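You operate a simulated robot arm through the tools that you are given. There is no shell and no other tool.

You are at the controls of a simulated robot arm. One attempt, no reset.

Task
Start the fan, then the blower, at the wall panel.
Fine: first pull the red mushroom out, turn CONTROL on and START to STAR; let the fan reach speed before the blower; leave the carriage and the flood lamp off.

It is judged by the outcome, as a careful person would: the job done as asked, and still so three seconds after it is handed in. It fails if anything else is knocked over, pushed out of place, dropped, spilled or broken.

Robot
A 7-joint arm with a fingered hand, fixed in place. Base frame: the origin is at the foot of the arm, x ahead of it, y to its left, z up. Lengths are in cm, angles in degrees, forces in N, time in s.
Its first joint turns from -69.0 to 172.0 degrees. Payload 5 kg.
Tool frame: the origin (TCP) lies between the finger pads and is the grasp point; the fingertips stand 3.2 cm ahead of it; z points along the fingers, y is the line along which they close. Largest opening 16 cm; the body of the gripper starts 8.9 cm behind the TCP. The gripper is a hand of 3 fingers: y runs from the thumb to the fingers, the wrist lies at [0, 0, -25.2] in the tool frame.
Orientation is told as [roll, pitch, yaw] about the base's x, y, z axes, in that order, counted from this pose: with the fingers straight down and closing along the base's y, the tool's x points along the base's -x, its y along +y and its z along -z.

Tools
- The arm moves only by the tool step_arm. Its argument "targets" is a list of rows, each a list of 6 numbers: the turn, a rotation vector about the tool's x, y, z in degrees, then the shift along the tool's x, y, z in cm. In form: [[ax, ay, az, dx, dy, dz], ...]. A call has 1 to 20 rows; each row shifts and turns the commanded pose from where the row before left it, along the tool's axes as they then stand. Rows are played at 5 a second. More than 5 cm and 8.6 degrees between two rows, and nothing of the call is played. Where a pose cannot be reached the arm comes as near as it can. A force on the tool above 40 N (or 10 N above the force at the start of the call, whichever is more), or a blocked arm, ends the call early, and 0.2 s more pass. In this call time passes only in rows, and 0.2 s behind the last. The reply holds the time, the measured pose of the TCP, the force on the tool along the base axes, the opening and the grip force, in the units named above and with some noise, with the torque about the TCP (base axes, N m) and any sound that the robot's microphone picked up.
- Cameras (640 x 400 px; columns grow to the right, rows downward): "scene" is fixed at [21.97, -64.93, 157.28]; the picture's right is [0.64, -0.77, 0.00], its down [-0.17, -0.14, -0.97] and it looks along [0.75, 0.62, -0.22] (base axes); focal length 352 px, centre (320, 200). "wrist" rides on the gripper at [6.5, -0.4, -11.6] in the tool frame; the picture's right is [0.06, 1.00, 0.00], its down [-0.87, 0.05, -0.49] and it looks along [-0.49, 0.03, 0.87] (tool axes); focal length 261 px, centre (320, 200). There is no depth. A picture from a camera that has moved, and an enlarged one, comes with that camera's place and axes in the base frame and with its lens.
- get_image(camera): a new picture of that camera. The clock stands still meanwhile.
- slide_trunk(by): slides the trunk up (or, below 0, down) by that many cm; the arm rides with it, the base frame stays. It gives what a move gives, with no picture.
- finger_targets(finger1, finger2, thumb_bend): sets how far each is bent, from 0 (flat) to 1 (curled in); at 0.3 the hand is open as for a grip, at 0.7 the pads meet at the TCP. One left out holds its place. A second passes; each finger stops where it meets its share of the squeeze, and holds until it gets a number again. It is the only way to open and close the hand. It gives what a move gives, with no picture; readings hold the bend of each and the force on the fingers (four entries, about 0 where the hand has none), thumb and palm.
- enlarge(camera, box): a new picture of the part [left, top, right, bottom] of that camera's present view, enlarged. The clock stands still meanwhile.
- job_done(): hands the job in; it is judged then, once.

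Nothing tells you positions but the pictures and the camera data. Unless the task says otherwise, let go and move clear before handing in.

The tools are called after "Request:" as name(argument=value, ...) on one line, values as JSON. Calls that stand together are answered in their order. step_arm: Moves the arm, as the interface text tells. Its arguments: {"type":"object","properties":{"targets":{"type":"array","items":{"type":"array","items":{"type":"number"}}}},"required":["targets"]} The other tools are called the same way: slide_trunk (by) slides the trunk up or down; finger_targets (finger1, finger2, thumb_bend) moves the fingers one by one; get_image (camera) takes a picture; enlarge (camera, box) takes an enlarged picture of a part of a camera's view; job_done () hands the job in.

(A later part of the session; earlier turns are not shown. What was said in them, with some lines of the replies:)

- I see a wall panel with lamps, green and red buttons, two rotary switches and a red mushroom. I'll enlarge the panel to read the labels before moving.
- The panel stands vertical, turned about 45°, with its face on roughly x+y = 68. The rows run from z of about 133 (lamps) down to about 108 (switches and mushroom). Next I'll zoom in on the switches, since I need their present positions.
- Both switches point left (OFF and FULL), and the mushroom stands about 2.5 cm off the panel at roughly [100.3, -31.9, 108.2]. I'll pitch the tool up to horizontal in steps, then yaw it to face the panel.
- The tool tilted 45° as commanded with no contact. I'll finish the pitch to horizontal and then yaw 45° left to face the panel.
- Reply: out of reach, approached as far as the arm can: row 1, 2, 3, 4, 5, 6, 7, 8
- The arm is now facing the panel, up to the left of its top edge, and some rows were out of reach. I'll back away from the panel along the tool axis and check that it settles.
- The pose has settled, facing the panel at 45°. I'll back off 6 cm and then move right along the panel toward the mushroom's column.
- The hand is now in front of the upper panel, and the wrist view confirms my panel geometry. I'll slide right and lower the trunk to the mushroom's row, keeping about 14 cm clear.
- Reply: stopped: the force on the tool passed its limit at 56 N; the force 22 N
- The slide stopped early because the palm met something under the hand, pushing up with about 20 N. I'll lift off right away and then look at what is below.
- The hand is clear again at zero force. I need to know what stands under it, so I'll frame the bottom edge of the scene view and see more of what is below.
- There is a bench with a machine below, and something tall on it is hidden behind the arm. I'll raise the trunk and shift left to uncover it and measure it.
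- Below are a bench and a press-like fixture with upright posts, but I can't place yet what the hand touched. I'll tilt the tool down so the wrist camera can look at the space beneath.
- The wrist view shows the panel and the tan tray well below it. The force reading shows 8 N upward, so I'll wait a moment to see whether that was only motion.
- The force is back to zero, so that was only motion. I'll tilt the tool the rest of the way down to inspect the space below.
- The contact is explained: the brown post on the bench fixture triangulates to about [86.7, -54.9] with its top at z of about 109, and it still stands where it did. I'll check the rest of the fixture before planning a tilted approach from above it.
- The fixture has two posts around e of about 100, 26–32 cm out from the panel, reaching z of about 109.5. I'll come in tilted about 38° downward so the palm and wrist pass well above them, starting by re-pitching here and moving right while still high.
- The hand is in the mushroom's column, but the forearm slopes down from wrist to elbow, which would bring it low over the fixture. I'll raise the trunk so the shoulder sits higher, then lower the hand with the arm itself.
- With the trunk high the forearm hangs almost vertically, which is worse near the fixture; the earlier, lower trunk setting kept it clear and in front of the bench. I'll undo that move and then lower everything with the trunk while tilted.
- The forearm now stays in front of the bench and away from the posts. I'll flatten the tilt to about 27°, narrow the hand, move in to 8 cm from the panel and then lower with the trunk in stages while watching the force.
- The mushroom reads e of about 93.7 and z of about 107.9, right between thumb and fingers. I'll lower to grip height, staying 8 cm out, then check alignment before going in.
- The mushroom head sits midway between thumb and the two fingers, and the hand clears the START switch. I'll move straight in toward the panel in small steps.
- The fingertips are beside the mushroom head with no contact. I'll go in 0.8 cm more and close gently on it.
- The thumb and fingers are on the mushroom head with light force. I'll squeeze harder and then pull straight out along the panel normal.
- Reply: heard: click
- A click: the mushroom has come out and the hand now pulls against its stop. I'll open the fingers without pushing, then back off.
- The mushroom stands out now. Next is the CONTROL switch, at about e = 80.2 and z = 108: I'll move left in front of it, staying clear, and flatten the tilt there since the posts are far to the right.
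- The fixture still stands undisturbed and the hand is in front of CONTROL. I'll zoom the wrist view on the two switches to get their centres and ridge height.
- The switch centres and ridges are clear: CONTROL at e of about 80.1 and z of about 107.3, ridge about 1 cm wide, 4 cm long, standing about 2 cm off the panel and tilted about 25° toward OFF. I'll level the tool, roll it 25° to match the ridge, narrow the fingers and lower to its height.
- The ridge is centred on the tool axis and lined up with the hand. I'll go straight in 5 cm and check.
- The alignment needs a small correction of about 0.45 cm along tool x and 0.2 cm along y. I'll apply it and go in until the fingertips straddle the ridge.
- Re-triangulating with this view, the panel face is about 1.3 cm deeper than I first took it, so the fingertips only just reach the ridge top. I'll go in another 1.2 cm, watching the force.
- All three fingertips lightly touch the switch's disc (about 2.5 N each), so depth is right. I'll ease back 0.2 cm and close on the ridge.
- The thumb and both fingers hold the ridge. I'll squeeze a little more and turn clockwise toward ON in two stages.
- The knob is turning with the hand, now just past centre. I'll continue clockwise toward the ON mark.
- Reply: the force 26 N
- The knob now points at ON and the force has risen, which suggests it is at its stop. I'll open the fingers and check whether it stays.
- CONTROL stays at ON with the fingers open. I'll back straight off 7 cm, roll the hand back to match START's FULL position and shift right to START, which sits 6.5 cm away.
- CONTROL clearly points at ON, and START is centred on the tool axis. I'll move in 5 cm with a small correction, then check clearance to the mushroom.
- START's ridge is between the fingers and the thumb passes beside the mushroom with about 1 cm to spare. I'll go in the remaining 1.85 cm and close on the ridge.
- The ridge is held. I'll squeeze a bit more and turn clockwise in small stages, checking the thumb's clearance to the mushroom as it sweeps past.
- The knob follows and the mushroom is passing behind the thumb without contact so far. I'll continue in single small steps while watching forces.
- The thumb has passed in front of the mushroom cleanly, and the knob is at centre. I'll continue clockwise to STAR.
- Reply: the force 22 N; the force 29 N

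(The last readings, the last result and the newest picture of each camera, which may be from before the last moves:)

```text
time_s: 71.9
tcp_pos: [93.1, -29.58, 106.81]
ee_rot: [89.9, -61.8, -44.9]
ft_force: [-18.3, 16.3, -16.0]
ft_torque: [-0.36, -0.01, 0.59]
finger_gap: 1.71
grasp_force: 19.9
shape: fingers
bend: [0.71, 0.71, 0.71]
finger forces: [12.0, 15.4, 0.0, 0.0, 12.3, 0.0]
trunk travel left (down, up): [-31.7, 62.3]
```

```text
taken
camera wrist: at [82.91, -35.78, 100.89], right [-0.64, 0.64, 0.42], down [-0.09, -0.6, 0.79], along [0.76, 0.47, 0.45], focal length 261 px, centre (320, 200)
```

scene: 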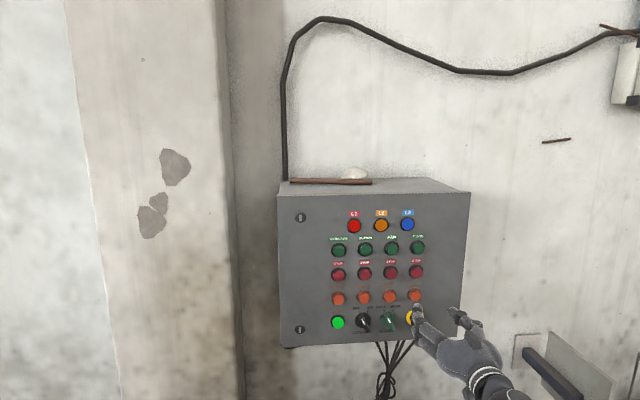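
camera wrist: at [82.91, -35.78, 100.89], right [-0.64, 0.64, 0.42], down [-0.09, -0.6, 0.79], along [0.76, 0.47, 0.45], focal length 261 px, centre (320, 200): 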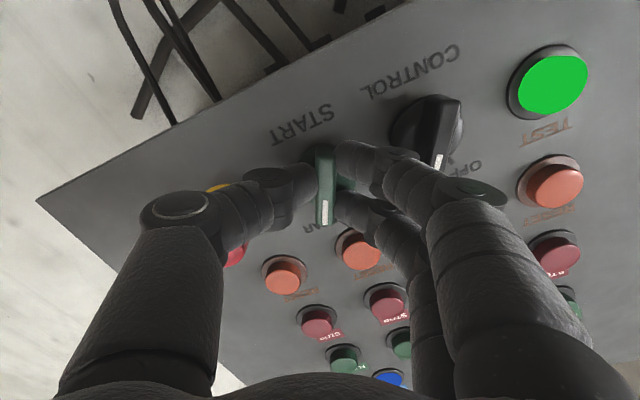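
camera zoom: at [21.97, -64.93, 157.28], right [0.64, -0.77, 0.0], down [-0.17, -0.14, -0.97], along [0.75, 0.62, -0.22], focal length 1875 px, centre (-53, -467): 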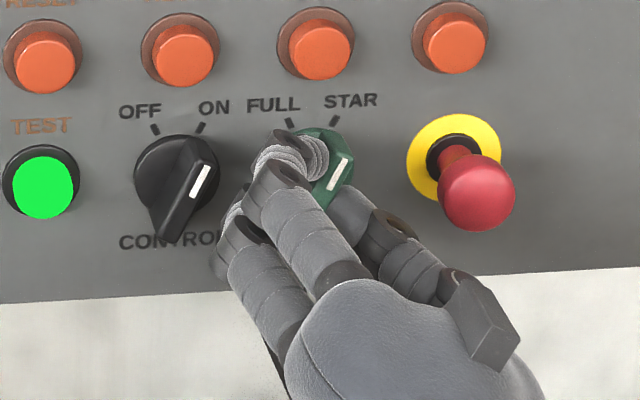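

START points at STAR, pressed to its stop. I'll open slightly, let go and back straight off.

Request:
finger_targets(finger1=0.63, finger2=0.63, thumb_bend=0.63)

Request:
step_arm(targets=[[0, 0, 0, 0, 0, -1.5], [0, 0, 0, 0, 0, -1.75], [0, 0, 0, 0, 0, -1.75], [0, 0, 0, 0, 0, -2], [0, 0, -7, 0, 0, 0], [0, 0, -7, 0, 0, 0], [0, 0, -7, 0, 0, 0], [0, 0, -7.3, 0, 0, 0], [0, 0, 0, 0, 0, 0]])

Request:
enlarge(camera="scene", box=[330, 290, 450, 360])

Request:
get_image(camera="wrist")

```text
time_s: 72.9
tcp_pos: [93.03, -29.77, 107.0]
ee_rot: [90.2, -61.8, -45.3]
ft_force: [-7.3, -8.0, 3.0]
ft_torque: [0.22, -0.15, 0.18]
finger_gap: 3.35
grasp_force: 6.0
shape: fingers
bend: [0.64, 0.64, 0.63]
finger forces: [3.5, 8.0, 0.0, 0.0, 0.0, 0.0]
trunk travel left (down, up): [-31.7, 62.3]
```

```text
time_s: 74.9
tcp_pos: [88.15, -34.62, 106.88]
ee_rot: [-80.7, -89.8, 125.5]
ft_force: [-0.6, 0.3, 0.7]
ft_torque: [0.01, 0.05, 0.03]
finger_gap: 3.58
grasp_force: 0.0
shape: fingers
bend: [0.63, 0.63, 0.63]
finger forces: [0.0, 0.0, 0.1, 0.0, 0.0, 0.0]
trunk travel left (down, up): [-31.7, 62.3]
```

```text
5.33 times, centred on (390, 325) of scene
camera zoom: at [21.97, -64.93, 157.28], right [0.64, -0.77, 0.0], down [-0.17, -0.14, -0.97], along [0.75, 0.62, -0.22], focal length 1875 px, centre (-53, -467)
```

zoom: 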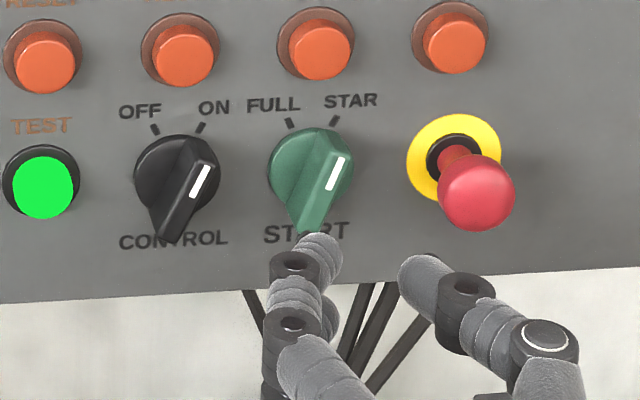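

```text
taken
camera wrist: at [80.2, -43.11, 100.28], right [-0.7, 0.71, -0.07], down [-0.39, -0.31, 0.87], along [0.6, 0.64, 0.49], focal length 261 px, centre (320, 200)
```

wrist: 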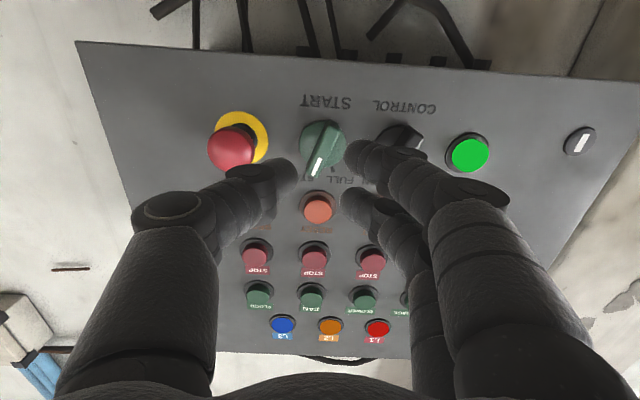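

Mushroom out, CONTROL at ON and START at STAR. Next is the FAN button: I'll raise to its row and shape the hand so only the thumb tip lies on the tool axis, with the fingers spread to fall between button columns.

Request:
slide_trunk(by=19)

Request:
finger_targets(finger1=0.56, finger2=0.56, thumb_bend=0.7)

Request:
get_image(camera="wrist")

Request:
get_image(camera="scene")

Request:
enlarge(camera="scene", box=[320, 210, 460, 300])

```text
time_s: 77.0
tcp_pos: [88.19, -34.65, 125.92]
ee_rot: [-79.0, -89.9, 123.8]
ft_force: [0.4, -0.6, 0.0]
ft_torque: [0.03, -0.01, 0.0]
finger_gap: 3.56
grasp_force: 0.0
shape: fingers
bend: [0.63, 0.63, 0.63]
finger forces: [0.0, 0.0, 0.0, 0.1, 0.0, 0.0]
trunk travel left (down, up): [-50.7, 43.3]
```

```text
time_s: 78.0
tcp_pos: [88.19, -34.6, 125.87]
ee_rot: [-83.3, -89.9, 128.2]
ft_force: [0.4, -0.4, 0.8]
ft_torque: [0.01, 0.01, 0.01]
finger_gap: 3.77
grasp_force: 0.0
shape: fingers
bend: [0.56, 0.56, 0.7]
finger forces: [0.0, 0.0, 0.2, 0.0, 0.1, 0.1]
trunk travel left (down, up): [-50.7, 43.3]
```

```text
taken
camera wrist: at [80.19, -43.12, 119.3], right [-0.7, 0.71, -0.06], down [-0.39, -0.31, 0.87], along [0.6, 0.64, 0.49], focal length 261 px, centre (320, 200)
```

wrist: 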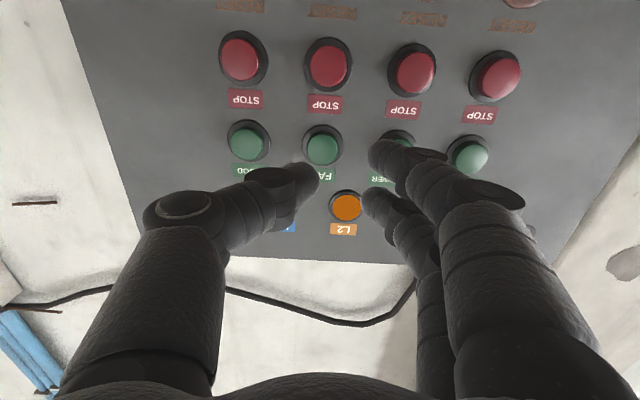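

```text
taken
```

scene: 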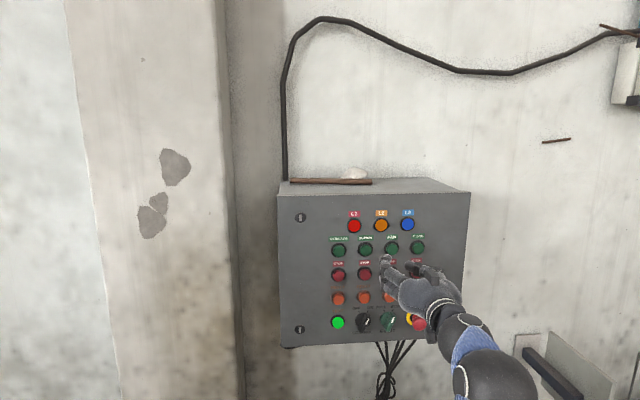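

```text
4.44 times, centred on (390, 255) of scene
camera zoom: at [21.97, -64.93, 157.28], right [0.64, -0.77, 0.0], down [-0.17, -0.14, -0.97], along [0.75, 0.62, -0.22], focal length 1562 px, centre (9, -44)
```

zoom: 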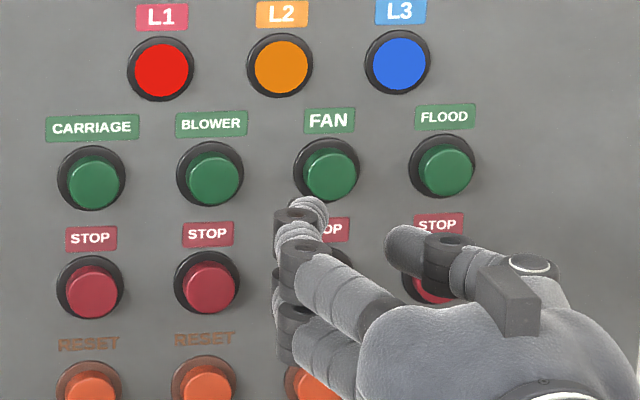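

The thumb tip sits about 0.8 cm right of the tool axis, and FAN is at about e = 86.6, z = 126.2. I'll shift left 1 cm and up 0.3 so the thumb is centred on FAN, tuck the fingers to fall midway between columns, and move in 5 cm.

Request:
finger_targets(finger1=0.625, finger2=0.625, thumb_bend=0.7)

Request:
step_arm(targets=[[0, 0, 0, -0.3, 1.0, 0], [0, 0, 0, 0, 0, 1.25], [0, 0, 0, 0, 0, 1.25], [0, 0, 0, 0, 0, 1.25], [0, 0, 0, 0, 0, 1.25], [0, 0, 0, 0, 0, 0]])

Request:
get_image(camera="wrist")

Request:
enlarge(camera="scene", box=[320, 210, 460, 300])

```text
time_s: 79.0
tcp_pos: [88.21, -34.65, 125.84]
ee_rot: [-83.1, -89.9, 127.9]
ft_force: [0.0, 0.2, -0.8]
ft_torque: [-0.01, 0.01, 0.02]
finger_gap: 2.68
grasp_force: 0.0
shape: fingers
bend: [0.62, 0.62, 0.7]
finger forces: [0.0, 0.0, 0.1, 0.0, 0.0, 0.0]
trunk travel left (down, up): [-50.7, 43.3]
```

```text
time_s: 80.4
tcp_pos: [90.87, -30.52, 126.23]
ee_rot: [-79.6, -89.9, 124.4]
ft_force: [-0.2, -0.3, -0.1]
ft_torque: [0.0, 0.0, 0.03]
finger_gap: 2.66
grasp_force: 0.1
shape: fingers
bend: [0.62, 0.62, 0.7]
finger forces: [0.0, 0.0, 0.1, 0.1, 0.0, 0.0]
trunk travel left (down, up): [-50.7, 43.3]
```

```text
taken
camera wrist: at [83.07, -38.92, 119.61], right [-0.7, 0.71, -0.06], down [-0.39, -0.31, 0.87], along [0.6, 0.64, 0.49], focal length 261 px, centre (320, 200)
```

wrist: 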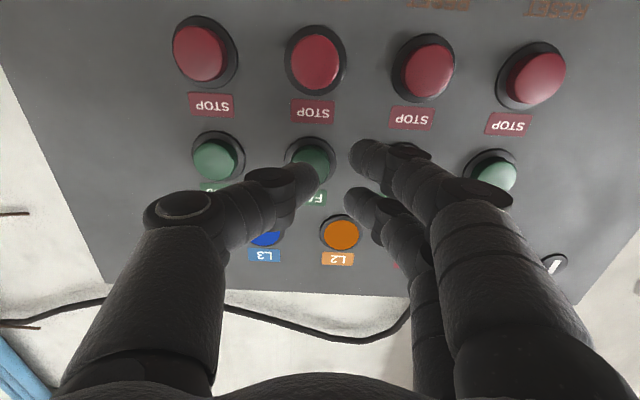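

```text
4.44 times, centred on (390, 255) of scene
camera zoom: at [21.97, -64.93, 157.28], right [0.64, -0.77, 0.0], down [-0.17, -0.14, -0.97], along [0.75, 0.62, -0.22], focal length 1562 px, centre (9, -44)
```

zoom: 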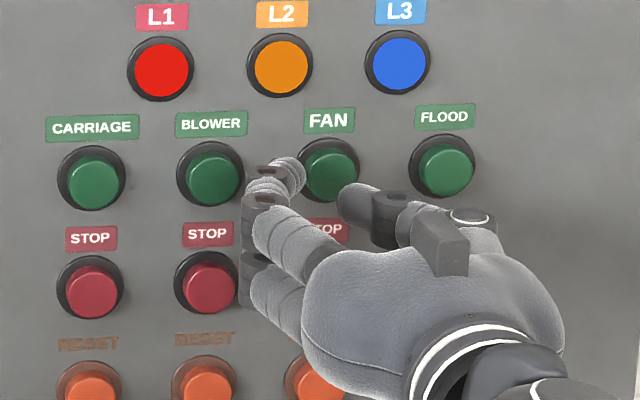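

The thumb is in front of FAN with small residual offsets of about 0.25 cm left and 0.25 cm up. I'll correct these and move in until I feel the button.

Request:
step_arm(targets=[[0, 0, 0, -0.25, 0.25, 0.6], [0, 0, 0, 0, 0, 0.6], [0, 0, 0, 0, 0, 0]])

Request:
get_image(camera="wrist")

Request:
enlarge(camera="scene", box=[340, 220, 440, 280])

```text
time_s: 81.2
tcp_pos: [91.7, -29.38, 126.46]
ee_rot: [-89.9, -90.0, 134.7]
ft_force: [-0.4, 0.9, 0.3]
ft_torque: [0.0, 0.02, 0.02]
finger_gap: 2.64
grasp_force: 0.0
shape: fingers
bend: [0.62, 0.62, 0.7]
finger forces: [0.1, 0.0, 0.0, 0.0, 0.0, 0.1]
trunk travel left (down, up): [-50.7, 43.3]
```

```text
taken
camera wrist: at [83.7, -37.84, 119.93], right [-0.7, 0.71, -0.06], down [-0.39, -0.31, 0.87], along [0.6, 0.64, 0.49], focal length 261 px, centre (320, 200)
```

wrist: 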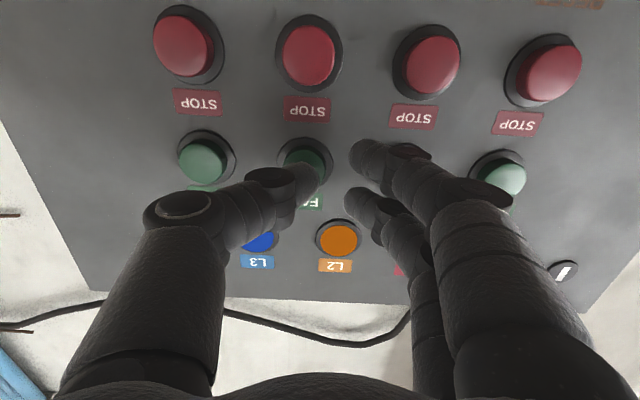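

```text
6.40 times, centred on (390, 250) of scene
camera zoom: at [21.97, -64.93, 157.28], right [0.64, -0.77, 0.0], down [-0.17, -0.14, -0.97], along [0.75, 0.62, -0.22], focal length 2250 px, centre (-128, -120)
```

zoom: 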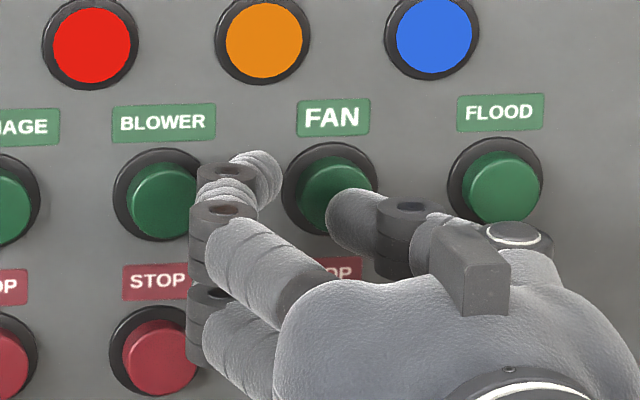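

The thumb tip is just short of FAN's cap, centred side to side and slightly low. I'll nudge up 0.3 cm and press in small steps until it clicks.

Request:
step_arm(targets=[[0, 0, 0, -0.3, 0, 0.2], [0, 0, 0, 0, 0, 0.3], [0, 0, 0, 0, 0, 0.3]])

```text
time_s: 82.0
tcp_pos: [92.28, -28.84, 126.69]
ee_rot: [-82.7, -89.9, 127.3]
ft_force: [-1.4, -1.3, 0.0]
ft_torque: [-0.01, 0.01, -0.03]
finger_gap: 2.63
grasp_force: 0.6
shape: fingers
bend: [0.62, 0.62, 0.7]
finger forces: [0.1, 0.0, 0.0, 0.0, 1.6, 0.1]
trunk travel left (down, up): [-50.7, 43.3]
heard: click
```

I heard a click with light thumb force, so FAN has been pressed. I'll check the panel's state before doing anything else.

Request:
enlarge(camera="scene", box=[320, 210, 460, 300])

Request:
get_image(camera="scene")

Request:
get_image(camera="wrist")

```text
4.44 times, centred on (390, 255) of scene
camera zoom: at [21.97, -64.93, 157.28], right [0.64, -0.77, 0.0], down [-0.17, -0.14, -0.97], along [0.75, 0.62, -0.22], focal length 1562 px, centre (9, -44)
```

zoom: 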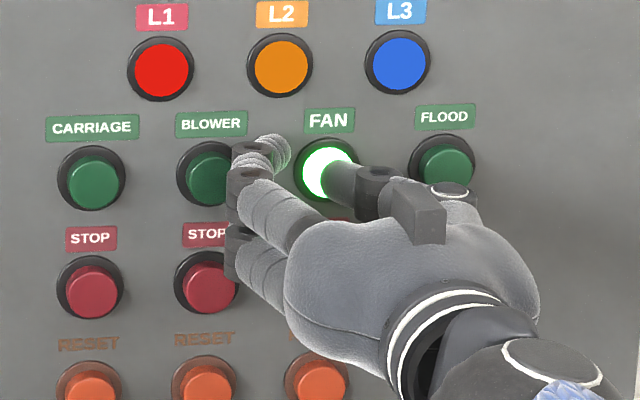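

```text
taken
```

scene: 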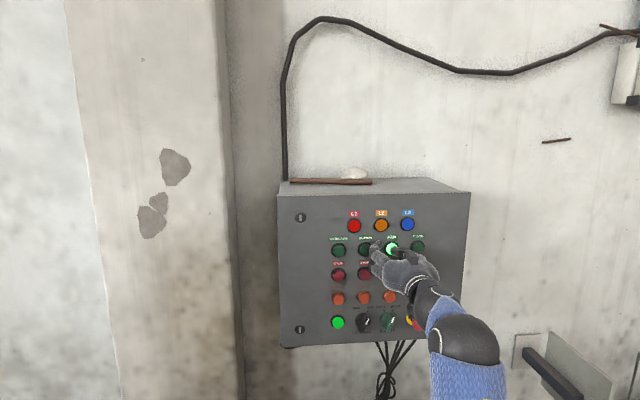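

```text
taken
camera wrist: at [84.29, -37.31, 120.19], right [-0.7, 0.71, -0.06], down [-0.39, -0.31, 0.87], along [0.6, 0.64, 0.49], focal length 261 px, centre (320, 200)
```

wrist: 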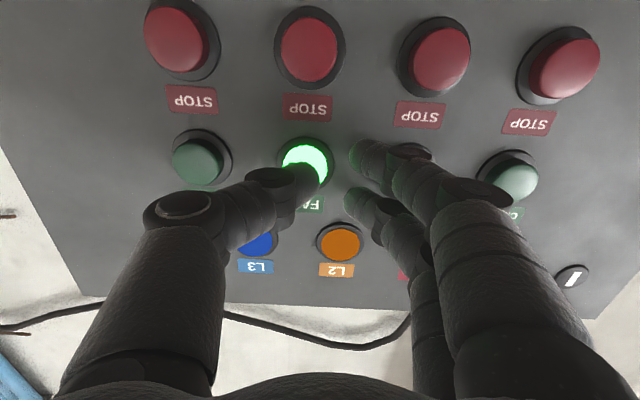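

FAN is lit, so the fan is starting. I'll back the thumb off and listen for the fan running up to speed.

Request:
step_arm(targets=[[0, 0, 0, 0, 0, -1.25], [0, 0, 0, 0, 0, -1.25], [0, 0, 0, 0, 0, -1.25], [0, 0, 0, 0, 0, -1.25], [0, 0, 0, 0, 0, 0]])

Request:
get_image(camera="wrist")

Request:
enlarge(camera="scene", box=[310, 200, 470, 300])

```text
time_s: 83.2
tcp_pos: [88.72, -32.43, 126.54]
ee_rot: [-74.6, -89.9, 119.5]
ft_force: [1.1, 0.3, 0.3]
ft_torque: [-0.02, 0.0, -0.05]
finger_gap: 2.64
grasp_force: 0.1
shape: fingers
bend: [0.62, 0.62, 0.7]
finger forces: [0.1, 0.0, 0.0, 0.0, 0.1, 0.1]
trunk travel left (down, up): [-50.7, 43.3]
```

```text
taken
camera wrist: at [80.77, -40.85, 120.01], right [-0.7, 0.71, -0.06], down [-0.39, -0.31, 0.87], along [0.6, 0.64, 0.49], focal length 261 px, centre (320, 200)
```

wrist: 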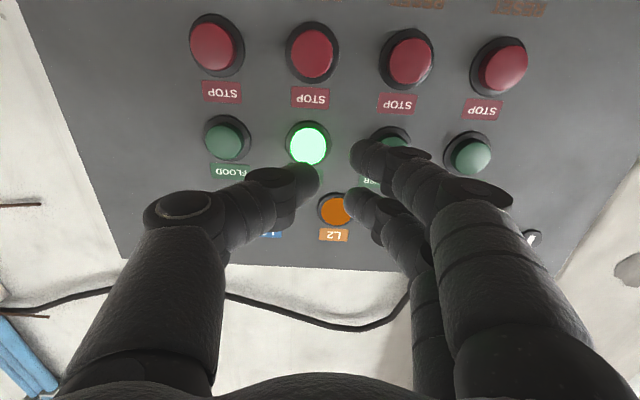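

```text
4.00 times, centred on (390, 250) of scene
camera zoom: at [21.97, -64.93, 157.28], right [0.64, -0.77, 0.0], down [-0.17, -0.14, -0.97], along [0.75, 0.62, -0.22], focal length 1406 px, centre (40, 0)
```

zoom: 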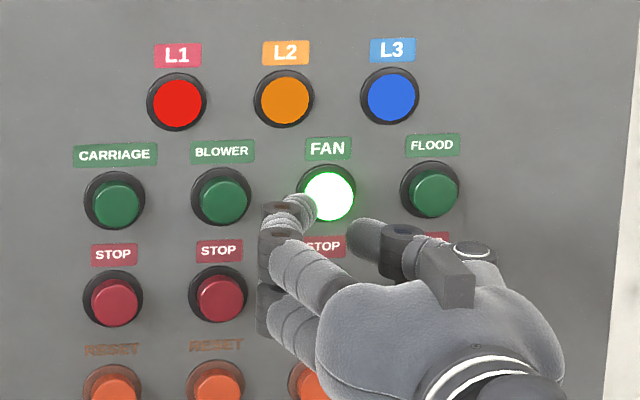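

FAN stays lit with the thumb withdrawn. While the fan runs up, I'll move left one column (6.5 cm) to face BLOWER at standoff, then wait and listen.

Request:
step_arm(targets=[[0, 0, 0, 0, 2.2, 0], [0, 0, 0, 0, 2.2, 0], [0, 0, 0, 0, 2.1, 0], [0, 0, 0, 0, 0, 0], [0, 0, 0, 0, 0, 0], [0, 0, 0, 0, 0, 0], [0, 0, 0, 0, 0, 0], [0, 0, 0, 0, 0, 0], [0, 0, 0, 0, 0, 0], [0, 0, 0, 0, 0, 0], [0, 0, 0, 0, 0, 0], [0, 0, 0, 0, 0, 0], [0, 0, 0, 0, 0, 0], [0, 0, 0, 0, 0, 0], [0, 0, 0, 0, 0, 0]])

Request:
get_image(camera="wrist")

Request:
enlarge(camera="scene", box=[310, 200, 470, 300])

```text
time_s: 86.4
tcp_pos: [84.07, -27.6, 126.57]
ee_rot: [-83.7, -89.9, 128.5]
ft_force: [0.5, 0.6, -0.2]
ft_torque: [0.0, -0.01, 0.0]
finger_gap: 2.64
grasp_force: 0.1
shape: fingers
bend: [0.62, 0.62, 0.7]
finger forces: [0.0, 0.1, 0.1, 0.1, 0.0, 0.1]
trunk travel left (down, up): [-50.7, 43.3]
```

```text
taken
camera wrist: at [76.15, -36.03, 120.07], right [-0.7, 0.71, -0.06], down [-0.39, -0.31, 0.87], along [0.6, 0.64, 0.49], focal length 261 px, centre (320, 200)
```

wrist: 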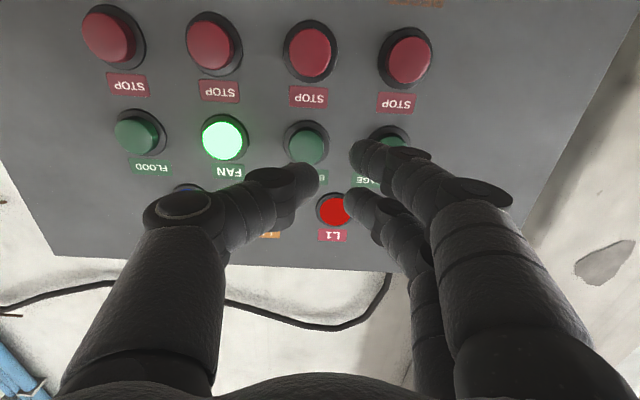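

```text
4.00 times, centred on (390, 250) of scene
camera zoom: at [21.97, -64.93, 157.28], right [0.64, -0.77, 0.0], down [-0.17, -0.14, -0.97], along [0.75, 0.62, -0.22], focal length 1406 px, centre (40, 0)
```

zoom: 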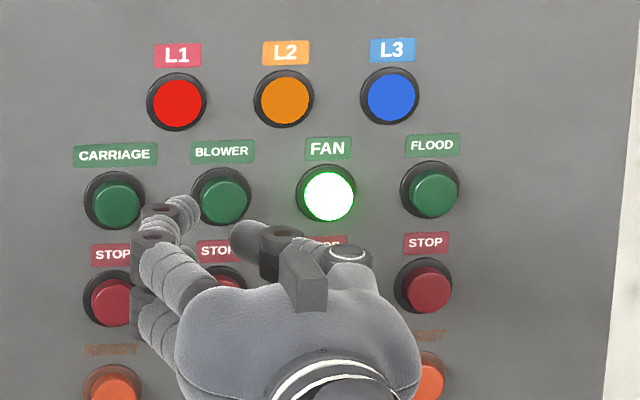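

BLOWER sits where FAN did relative to the thumb, so it is aligned. No run-up sound yet, so I'll hold still and keep listening.

Request:
step_arm(targets=[[0, 0, 0, 0, 0, 0], [0, 0, 0, 0, 0, 0], [0, 0, 0, 0, 0, 0], [0, 0, 0, 0, 0, 0], [0, 0, 0, 0, 0, 0], [0, 0, 0, 0, 0, 0], [0, 0, 0, 0, 0, 0], [0, 0, 0, 0, 0, 0], [0, 0, 0, 0, 0, 0], [0, 0, 0, 0, 0, 0], [0, 0, 0, 0, 0, 0], [0, 0, 0, 0, 0, 0], [0, 0, 0, 0, 0, 0], [0, 0, 0, 0, 0, 0], [0, 0, 0, 0, 0, 0], [0, 0, 0, 0, 0, 0], [0, 0, 0, 0, 0, 0], [0, 0, 0, 0, 0, 0], [0, 0, 0, 0, 0, 0], [0, 0, 0, 0, 0, 0]])

Request:
step_arm(targets=[[0, 0, 0, 0, 0, 0], [0, 0, 0, 0, 0, 0], [0, 0, 0, 0, 0, 0], [0, 0, 0, 0, 0, 0], [0, 0, 0, 0, 0, 0], [0, 0, 0, 0, 0, 0], [0, 0, 0, 0, 0, 0], [0, 0, 0, 0, 0, 0], [0, 0, 0, 0, 0, 0], [0, 0, 0, 0, 0, 0], [0, 0, 0, 0, 0, 0], [0, 0, 0, 0, 0, 0], [0, 0, 0, 0, 0, 0], [0, 0, 0, 0, 0, 0], [0, 0, 0, 0, 0, 0], [0, 0, 0, 0, 0, 0], [0, 0, 0, 0, 0, 0], [0, 0, 0, 0, 0, 0], [0, 0, 0, 0, 0, 0], [0, 0, 0, 0, 0, 0]])

Request:
get_image(camera="scene")

```text
time_s: 90.6
tcp_pos: [84.14, -27.56, 126.65]
ee_rot: [-83.6, -89.9, 128.5]
ft_force: [0.0, -0.7, 0.3]
ft_torque: [-0.02, -0.03, -0.02]
finger_gap: 2.63
grasp_force: 0.0
shape: fingers
bend: [0.62, 0.62, 0.7]
finger forces: [0.0, 0.1, 0.1, 0.1, 0.1, 0.0]
trunk travel left (down, up): [-50.7, 43.3]
```

```text
time_s: 94.8
tcp_pos: [84.11, -27.63, 126.63]
ee_rot: [-83.8, -90.0, 128.6]
ft_force: [0.4, 0.2, -0.1]
ft_torque: [0.0, -0.03, 0.01]
finger_gap: 2.63
grasp_force: 0.0
shape: fingers
bend: [0.62, 0.62, 0.7]
finger forces: [0.0, 0.1, 0.1, 0.0, 0.0, 0.0]
trunk travel left (down, up): [-50.7, 43.3]
```

```text
taken
```

scene: 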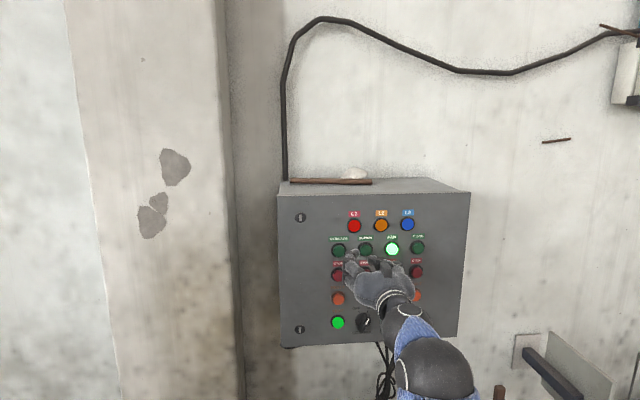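

It is 13 s since FAN was pressed, it is still lit, and there is no other cue. I'll check the lamp closely and give the fan more time to be on the safe side.

Request:
enlarge(camera="scene", box=[320, 205, 460, 290])

Request:
step_arm(targets=[[0, 0, 0, 0, 0, 0], [0, 0, 0, 0, 0, 0], [0, 0, 0, 0, 0, 0], [0, 0, 0, 0, 0, 0], [0, 0, 0, 0, 0, 0], [0, 0, 0, 0, 0, 0], [0, 0, 0, 0, 0, 0], [0, 0, 0, 0, 0, 0], [0, 0, 0, 0, 0, 0], [0, 0, 0, 0, 0, 0], [0, 0, 0, 0, 0, 0], [0, 0, 0, 0, 0, 0], [0, 0, 0, 0, 0, 0], [0, 0, 0, 0, 0, 0], [0, 0, 0, 0, 0, 0], [0, 0, 0, 0, 0, 0], [0, 0, 0, 0, 0, 0], [0, 0, 0, 0, 0, 0], [0, 0, 0, 0, 0, 0], [0, 0, 0, 0, 0, 0]])

Request:
step_arm(targets=[[0, 0, 0, 0, 0, 0], [0, 0, 0, 0, 0, 0], [0, 0, 0, 0, 0, 0], [0, 0, 0, 0, 0, 0], [0, 0, 0, 0, 0, 0], [0, 0, 0, 0, 0, 0], [0, 0, 0, 0, 0, 0], [0, 0, 0, 0, 0, 0], [0, 0, 0, 0, 0, 0], [0, 0, 0, 0, 0, 0], [0, 0, 0, 0, 0, 0], [0, 0, 0, 0, 0, 0], [0, 0, 0, 0, 0, 0], [0, 0, 0, 0, 0, 0], [0, 0, 0, 0, 0, 0], [0, 0, 0, 0, 0, 0], [0, 0, 0, 0, 0, 0], [0, 0, 0, 0, 0, 0], [0, 0, 0, 0, 0, 0], [0, 0, 0, 0, 0, 0]])

Request:
step_arm(targets=[[0, 0, 0, 0, 0, 0], [0, 0, 0, 0, 0, 0], [0, 0, 0, 0, 0, 0], [0, 0, 0, 0, 0, 0], [0, 0, 0, 0, 0, 0], [0, 0, 0, 0, 0, 0], [0, 0, 0, 0, 0, 0], [0, 0, 0, 0, 0, 0], [0, 0, 0, 0, 0, 0], [0, 0, 0, 0, 0, 0], [0, 0, 0, 0, 0, 0], [0, 0, 0, 0, 0, 0], [0, 0, 0, 0, 0, 0], [0, 0, 0, 0, 0, 0], [0, 0, 0, 0, 0, 0], [0, 0, 0, 0, 0, 0], [0, 0, 0, 0, 0, 0], [0, 0, 0, 0, 0, 0], [0, 0, 0, 0, 0, 0], [0, 0, 0, 0, 0, 0]])

Request:
enlarge(camera="scene", box=[320, 205, 460, 290])

```text
4.57 times, centred on (390, 248) of scene
camera zoom: at [21.97, -64.93, 157.28], right [0.64, -0.77, 0.0], down [-0.17, -0.14, -0.97], along [0.75, 0.62, -0.22], focal length 1607 px, centre (0, -17)
```

zoom: 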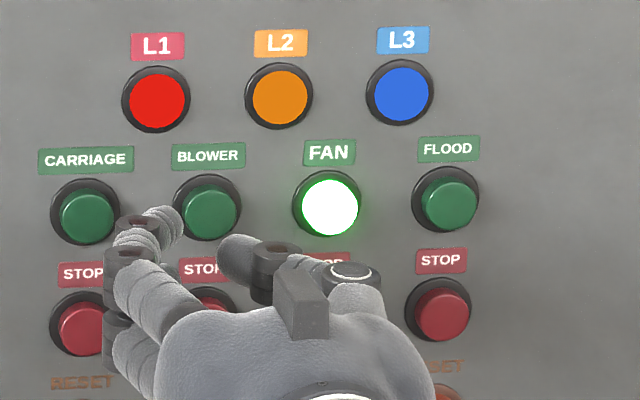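

```text
time_s: 99.0
tcp_pos: [84.15, -27.59, 126.7]
ee_rot: [-83.6, -89.9, 128.4]
ft_force: [0.2, -0.5, 0.3]
ft_torque: [0.02, -0.03, 0.02]
finger_gap: 2.63
grasp_force: 0.1
shape: fingers
bend: [0.62, 0.62, 0.7]
finger forces: [0.0, 0.0, 0.1, 0.0, 0.0, 0.0]
trunk travel left (down, up): [-50.7, 43.3]
```

```text
time_s: 103.2
tcp_pos: [84.05, -27.5, 126.58]
ee_rot: [-83.4, -89.9, 128.2]
ft_force: [-0.2, -1.0, -0.2]
ft_torque: [-0.03, 0.01, 0.02]
finger_gap: 2.66
grasp_force: 0.1
shape: fingers
bend: [0.62, 0.62, 0.7]
finger forces: [0.1, 0.1, 0.0, 0.1, 0.0, 0.0]
trunk travel left (down, up): [-50.7, 43.3]
```

```text
time_s: 107.4
tcp_pos: [84.14, -27.6, 126.65]
ee_rot: [-83.4, -89.9, 128.3]
ft_force: [-0.6, -0.7, -0.1]
ft_torque: [-0.01, 0.01, -0.01]
finger_gap: 2.63
grasp_force: 0.1
shape: fingers
bend: [0.62, 0.62, 0.7]
finger forces: [0.1, 0.0, 0.0, 0.0, 0.0, 0.0]
trunk travel left (down, up): [-50.7, 43.3]
```

```text
4.57 times, centred on (390, 248) of scene
camera zoom: at [21.97, -64.93, 157.28], right [0.64, -0.77, 0.0], down [-0.17, -0.14, -0.97], along [0.75, 0.62, -0.22], focal length 1607 px, centre (0, -17)
```

zoom: 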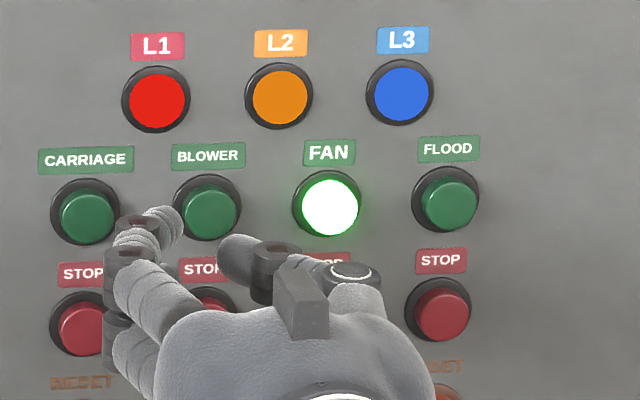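

FAN has been running for 25 s, lit and steady, so it should be at speed. I'll move in toward BLOWER and check the thumb's alignment just short of it.

Request:
step_arm(targets=[[0, 0, 0, 0, 0, 1.25], [0, 0, 0, 0, 0, 1.25], [0, 0, 0, 0, 0, 1.25], [0, 0, 0, 0, 0, 0]])

Request:
get_image(camera="wrist")

Request:
enlarge(camera="scene", box=[320, 220, 420, 280])

```text
time_s: 108.4
tcp_pos: [86.64, -25.02, 126.73]
ee_rot: [-88.2, -89.9, 133.0]
ft_force: [-0.5, -0.7, 0.0]
ft_torque: [-0.04, 0.04, 0.02]
finger_gap: 2.65
grasp_force: 0.1
shape: fingers
bend: [0.62, 0.62, 0.7]
finger forces: [0.1, 0.0, 0.0, 0.0, 0.1, 0.0]
trunk travel left (down, up): [-50.7, 43.3]
```

```text
taken
camera wrist: at [78.71, -33.42, 120.15], right [-0.7, 0.71, -0.06], down [-0.39, -0.31, 0.87], along [0.6, 0.64, 0.49], focal length 261 px, centre (320, 200)
```

wrist: 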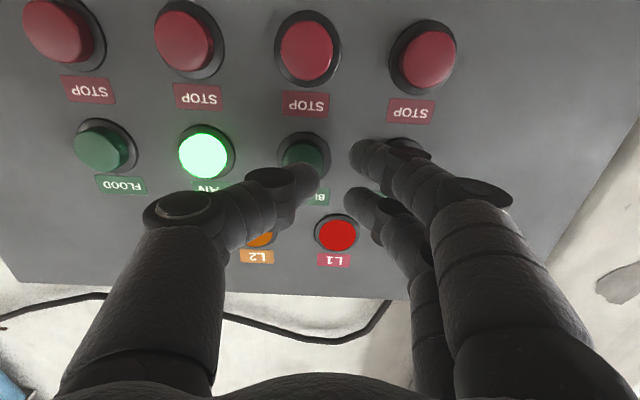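

```text
6.40 times, centred on (370, 250) of scene
camera zoom: at [21.97, -64.93, 157.28], right [0.64, -0.77, 0.0], down [-0.17, -0.14, -0.97], along [0.75, 0.62, -0.22], focal length 2250 px, centre (0, -120)
```

zoom: 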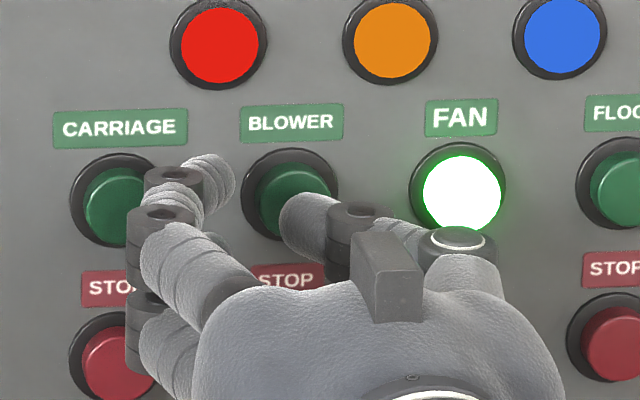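

The alignment matches the FAN press and the fingers are clear of CARRIAGE. I'll press BLOWER in small steps and stop at the click.

Request:
step_arm(targets=[[0, 0, 0, 0, 0, 0.4], [0, 0, 0, 0, 0, 0.4], [0, 0, 0, 0, 0, 0.3]])

Request:
enlarge(camera="scene", box=[320, 205, 460, 290])

```text
time_s: 109.2
tcp_pos: [87.5, -24.2, 126.77]
ee_rot: [-87.9, -90.0, 132.8]
ft_force: [-0.8, -0.7, -1.0]
ft_torque: [-0.03, 0.02, -0.04]
finger_gap: 2.62
grasp_force: 0.3
shape: fingers
bend: [0.62, 0.62, 0.7]
finger forces: [0.0, 0.0, 0.1, 0.0, 1.0, 0.1]
trunk travel left (down, up): [-50.7, 43.3]
```

```text
4.57 times, centred on (390, 248) of scene
camera zoom: at [21.97, -64.93, 157.28], right [0.64, -0.77, 0.0], down [-0.17, -0.14, -0.97], along [0.75, 0.62, -0.22], focal length 1607 px, centre (0, -17)
```

zoom: 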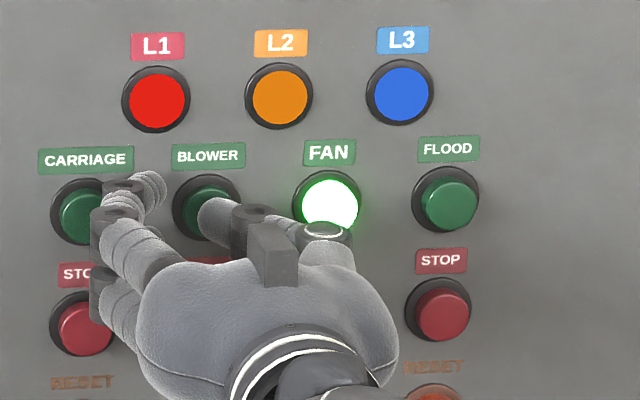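

The thumb is touching BLOWER with 1 N but it has not clicked yet. I'll press a little further.

Request:
step_arm(targets=[[0, 0, 0, 0, 0, 0.15], [0, 0, 0, 0, 0, 0.15]])

Request:
enlarge(camera="scene", box=[320, 205, 460, 290])

```text
time_s: 109.8
tcp_pos: [87.71, -24.15, 126.83]
ee_rot: [-99.6, -90.0, 144.4]
ft_force: [-0.8, -2.2, 1.1]
ft_torque: [0.01, 0.0, -0.02]
finger_gap: 2.6
grasp_force: 1.2
shape: fingers
bend: [0.62, 0.62, 0.7]
finger forces: [0.0, 0.1, 0.0, 0.0, 2.3, 0.0]
trunk travel left (down, up): [-50.7, 43.3]
heard: click
```

```text
4.57 times, centred on (390, 248) of scene
camera zoom: at [21.97, -64.93, 157.28], right [0.64, -0.77, 0.0], down [-0.17, -0.14, -0.97], along [0.75, 0.62, -0.22], focal length 1607 px, centre (0, -17)
```

zoom: 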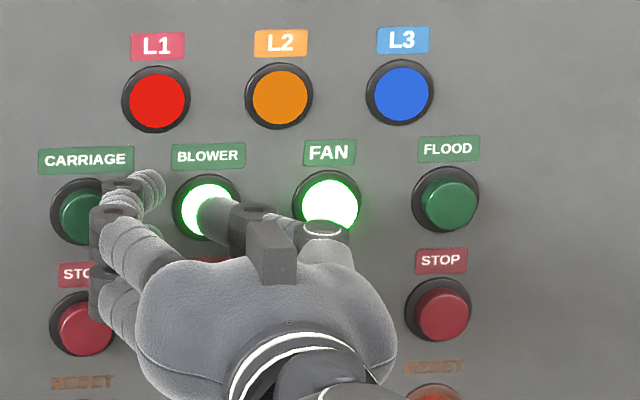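

BLOWER clicked and is lit, and FAN is still lit. I'll back the hand straight off and well clear of the panel, then look over everything.

Request:
step_arm(targets=[[0, 0, 0, 0, 0, -1.25], [0, 0, 0, 0, 0, -1.25], [0, 0, 0, 0, 0, -1.5], [0, 0, 0, 0, 0, -2], [0, 0, 0, 0, 0, -2], [0, 0, 0, 0, 0, -2], [0, 0, 0, 0, 0, 0]])

Request:
slide_trunk(by=22)

Request:
get_image(camera="scene")

Request:
enlarge(camera="scene", box=[310, 205, 470, 305])

Request:
enlarge(camera="scene", box=[310, 265, 450, 345])

Request:
enlarge(camera="scene", box=[0, 396, 640, 400])

```text
time_s: 111.4
tcp_pos: [80.6, -31.05, 126.73]
ee_rot: [-101.5, -90.0, 146.3]
ft_force: [-0.4, 0.1, 0.2]
ft_torque: [0.01, 0.02, -0.02]
finger_gap: 2.62
grasp_force: 0.1
shape: fingers
bend: [0.62, 0.62, 0.7]
finger forces: [0.1, 0.0, 0.0, 0.0, 0.0, 0.0]
trunk travel left (down, up): [-50.7, 43.3]
```

```text
time_s: 113.7
tcp_pos: [80.64, -31.18, 148.75]
ee_rot: [-85.1, -89.8, 130.0]
ft_force: [0.4, -0.2, 0.0]
ft_torque: [-0.01, 0.01, 0.04]
finger_gap: 2.65
grasp_force: 0.0
shape: fingers
bend: [0.62, 0.62, 0.7]
finger forces: [0.0, 0.1, 0.0, 0.0, 0.0, 0.1]
trunk travel left (down, up): [-72.7, 21.3]
```

```text
taken
```

scene: 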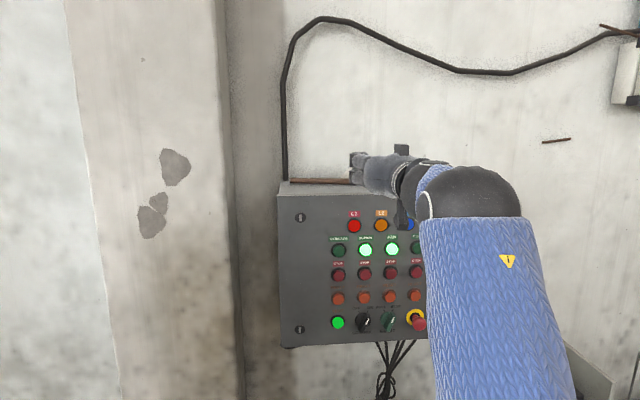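

```text
4.00 times, centred on (390, 255) of scene
camera zoom: at [21.97, -64.93, 157.28], right [0.64, -0.77, 0.0], down [-0.17, -0.14, -0.97], along [0.75, 0.62, -0.22], focal length 1406 px, centre (40, -20)
```

zoom: 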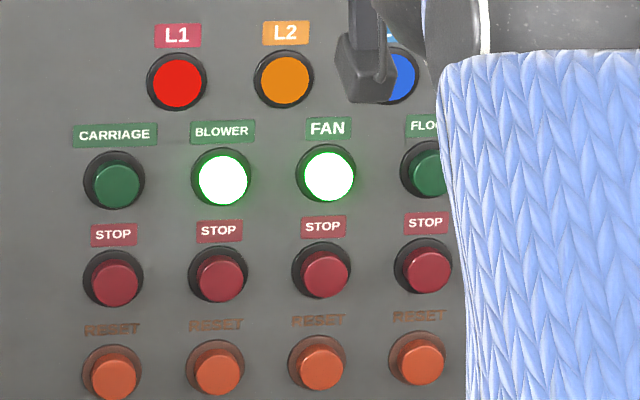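

```text
4.57 times, centred on (380, 305) of scene
camera zoom: at [21.97, -64.93, 157.28], right [0.64, -0.77, 0.0], down [-0.17, -0.14, -0.97], along [0.75, 0.62, -0.22], focal length 1607 px, centre (46, -280)
```

zoom: 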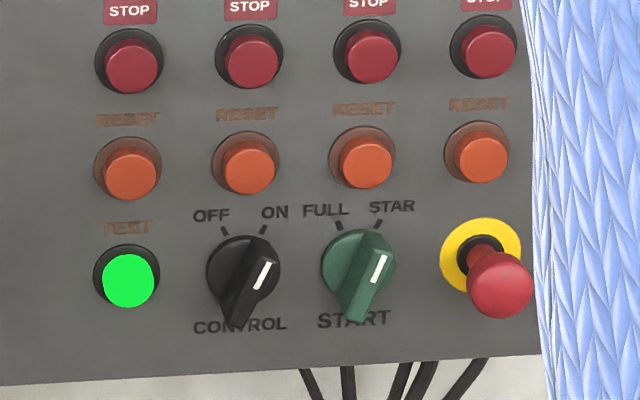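

```text
1.00 times, centred on (320, 398) of scene (not enlarged: the box is as wide or as high as the picture)
camera zoom: at [21.97, -64.93, 157.28], right [0.64, -0.77, 0.0], down [-0.17, -0.14, -0.97], along [0.75, 0.62, -0.22], focal length 352 px, centre (320, 2)
```

zoom: 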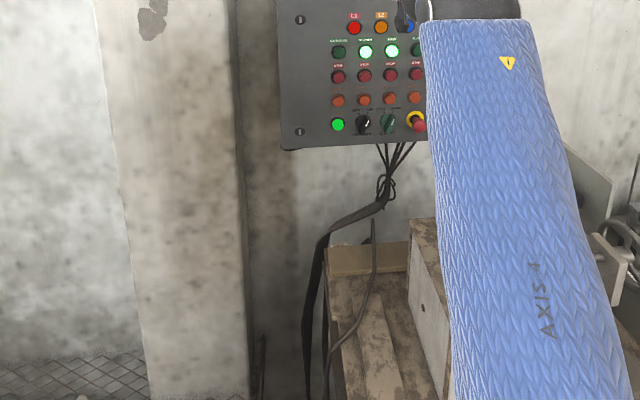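

BLOWER and FAN are lit; CARRIAGE and FLOOD are dark, CONTROL is ON, START is at STAR, and the mushroom is out. I'll wait a few seconds to confirm it holds.

Request:
step_arm(targets=[[0, 0, 0, 0, 2, 0], [0, 0, 0, 0, 2, 0], [0, 0, 0, 0, 2, 0], [0, 0, 0, 0, 2, 0], [0, 0, 0, 0, 0, 0], [0, 0, 0, 0, 0, 0], [0, 0, 0, 0, 0, 0], [0, 0, 0, 0, 0, 0], [0, 0, 0, 0, 0, 0], [0, 0, 0, 0, 0, 0], [0, 0, 0, 0, 0, 0], [0, 0, 0, 0, 0, 0], [0, 0, 0, 0, 0, 0], [0, 0, 0, 0, 0, 0], [0, 0, 0, 0, 0, 0], [0, 0, 0, 0, 0, 0], [0, 0, 0, 0, 0, 0], [0, 0, 0, 0, 0, 0], [0, 0, 0, 0, 0, 0], [0, 0, 0, 0, 0, 0]])

Request:
enlarge(camera="scene", box=[270, 190, 480, 350])

Request:
enlarge(camera="scene", box=[0, 396, 640, 400])

```text
time_s: 117.9
tcp_pos: [75.34, -25.5, 148.81]
ee_rot: [-85.8, -89.9, 130.6]
ft_force: [0.3, 0.7, -0.1]
ft_torque: [0.01, 0.0, -0.01]
finger_gap: 2.6
grasp_force: 0.1
shape: fingers
bend: [0.62, 0.62, 0.7]
finger forces: [0.1, 0.1, 0.0, 0.0, 0.1, 0.1]
trunk travel left (down, up): [-72.7, 21.3]
```

```text
2.50 times, centred on (375, 270) of scene
camera zoom: at [21.97, -64.93, 157.28], right [0.64, -0.77, 0.0], down [-0.17, -0.14, -0.97], along [0.75, 0.62, -0.22], focal length 879 px, centre (182, 25)
```

zoom: 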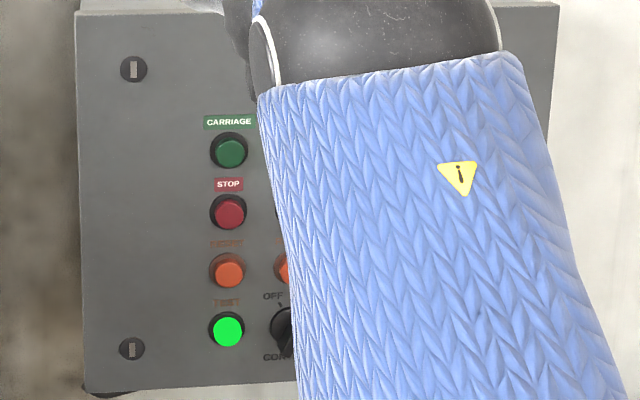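

```text
1.00 times, centred on (320, 398) of scene (not enlarged: the box is as wide or as high as the picture)
camera zoom: at [21.97, -64.93, 157.28], right [0.64, -0.77, 0.0], down [-0.17, -0.14, -0.97], along [0.75, 0.62, -0.22], focal length 352 px, centre (320, 2)
```

zoom: 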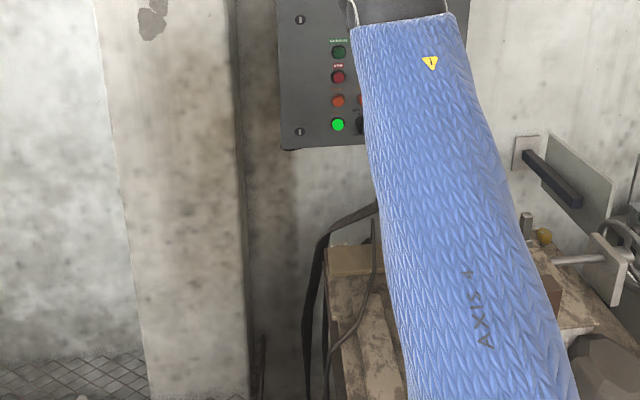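

The forearm now hides the lamps, so I'll move the hand to the right at this height for a clear final look.

Request:
step_arm(targets=[[0, 0, 0, 0, -3, 0], [0, 0, 0, 0, -3, 0], [0, 0, 0, 0, -3, 0], [0, 0, 0, 0, -3, 0], [0, 0, 0, 0, -3, 0], [0, 0, 0, 0, -3, 0], [0, 0, 0, 0, 0, 0]])

Request:
get_image(camera="scene")

Request:
enlarge(camera="scene", box=[310, 200, 450, 345])

Request:
get_image(camera="wrist")

```text
time_s: 119.5
tcp_pos: [87.78, -38.15, 148.56]
ee_rot: [-97.1, -89.9, 141.9]
ft_force: [0.9, 0.4, -0.2]
ft_torque: [-0.03, -0.02, 0.0]
finger_gap: 2.62
grasp_force: 0.0
shape: fingers
bend: [0.62, 0.62, 0.7]
finger forces: [0.0, 0.1, 0.0, 0.1, 0.0, 0.1]
trunk travel left (down, up): [-72.7, 21.3]
```

```text
taken
```

scene: 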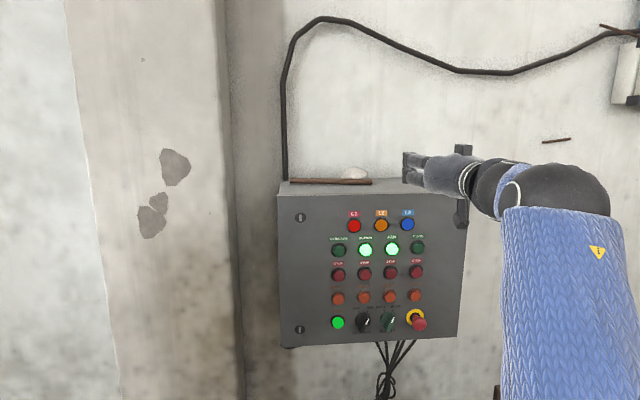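

```text
2.76 times, centred on (380, 272) of scene
camera zoom: at [21.97, -64.93, 157.28], right [0.64, -0.77, 0.0], down [-0.17, -0.14, -0.97], along [0.75, 0.62, -0.22], focal length 970 px, centre (154, 0)
```

zoom: 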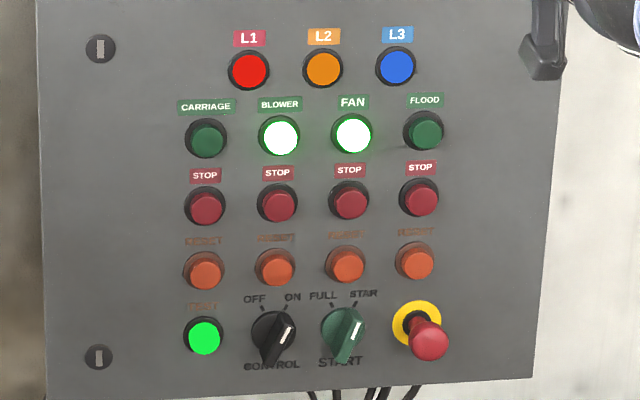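

```text
taken
camera wrist: at [79.8, -46.59, 142.07], right [-0.7, 0.71, -0.06], down [-0.39, -0.31, 0.87], along [0.6, 0.64, 0.49], focal length 261 px, centre (320, 200)
```

wrist: 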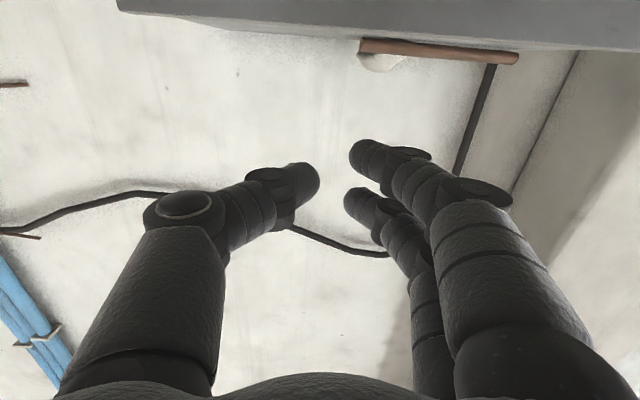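

The panel reads as asked about ten seconds after BLOWER was pressed. FAN and BLOWER are lit, CARRIAGE and FLOOD are dark, CONTROL is ON, START is at STAR, and the mushroom is out. The items on top of the box are where they were and the hand is clear, so I'm handing the job in.

Request:
job_done()

```text
The job is handed in.
```

The fan and then the blower are running, and I've handed the job in. About ten seconds after I pressed BLOWER, both buttons were still lit.

- **Sequence:** I pulled the red mushroom out, turned CONTROL to ON and START to STAR, then pressed FAN and, last, BLOWER.
- **Fan speed:** nothing on the panel or in the sound shows when the fan reaches speed. I waited about 27 seconds after FAN before pressing BLOWER, so "at speed" is my assumption.
- **Left off:** CARRIAGE and FLOOD are dark, and I didn't press either one.
- **Contact with the bench fixture:** early on, while I was lowering the hand, its palm came down on the brown post. The force peaked at 56 N before the move stopped. I lifted off at once, and later pictures showed the post upright and where it had been. I had no clear view of it in the last pictures before handing in.
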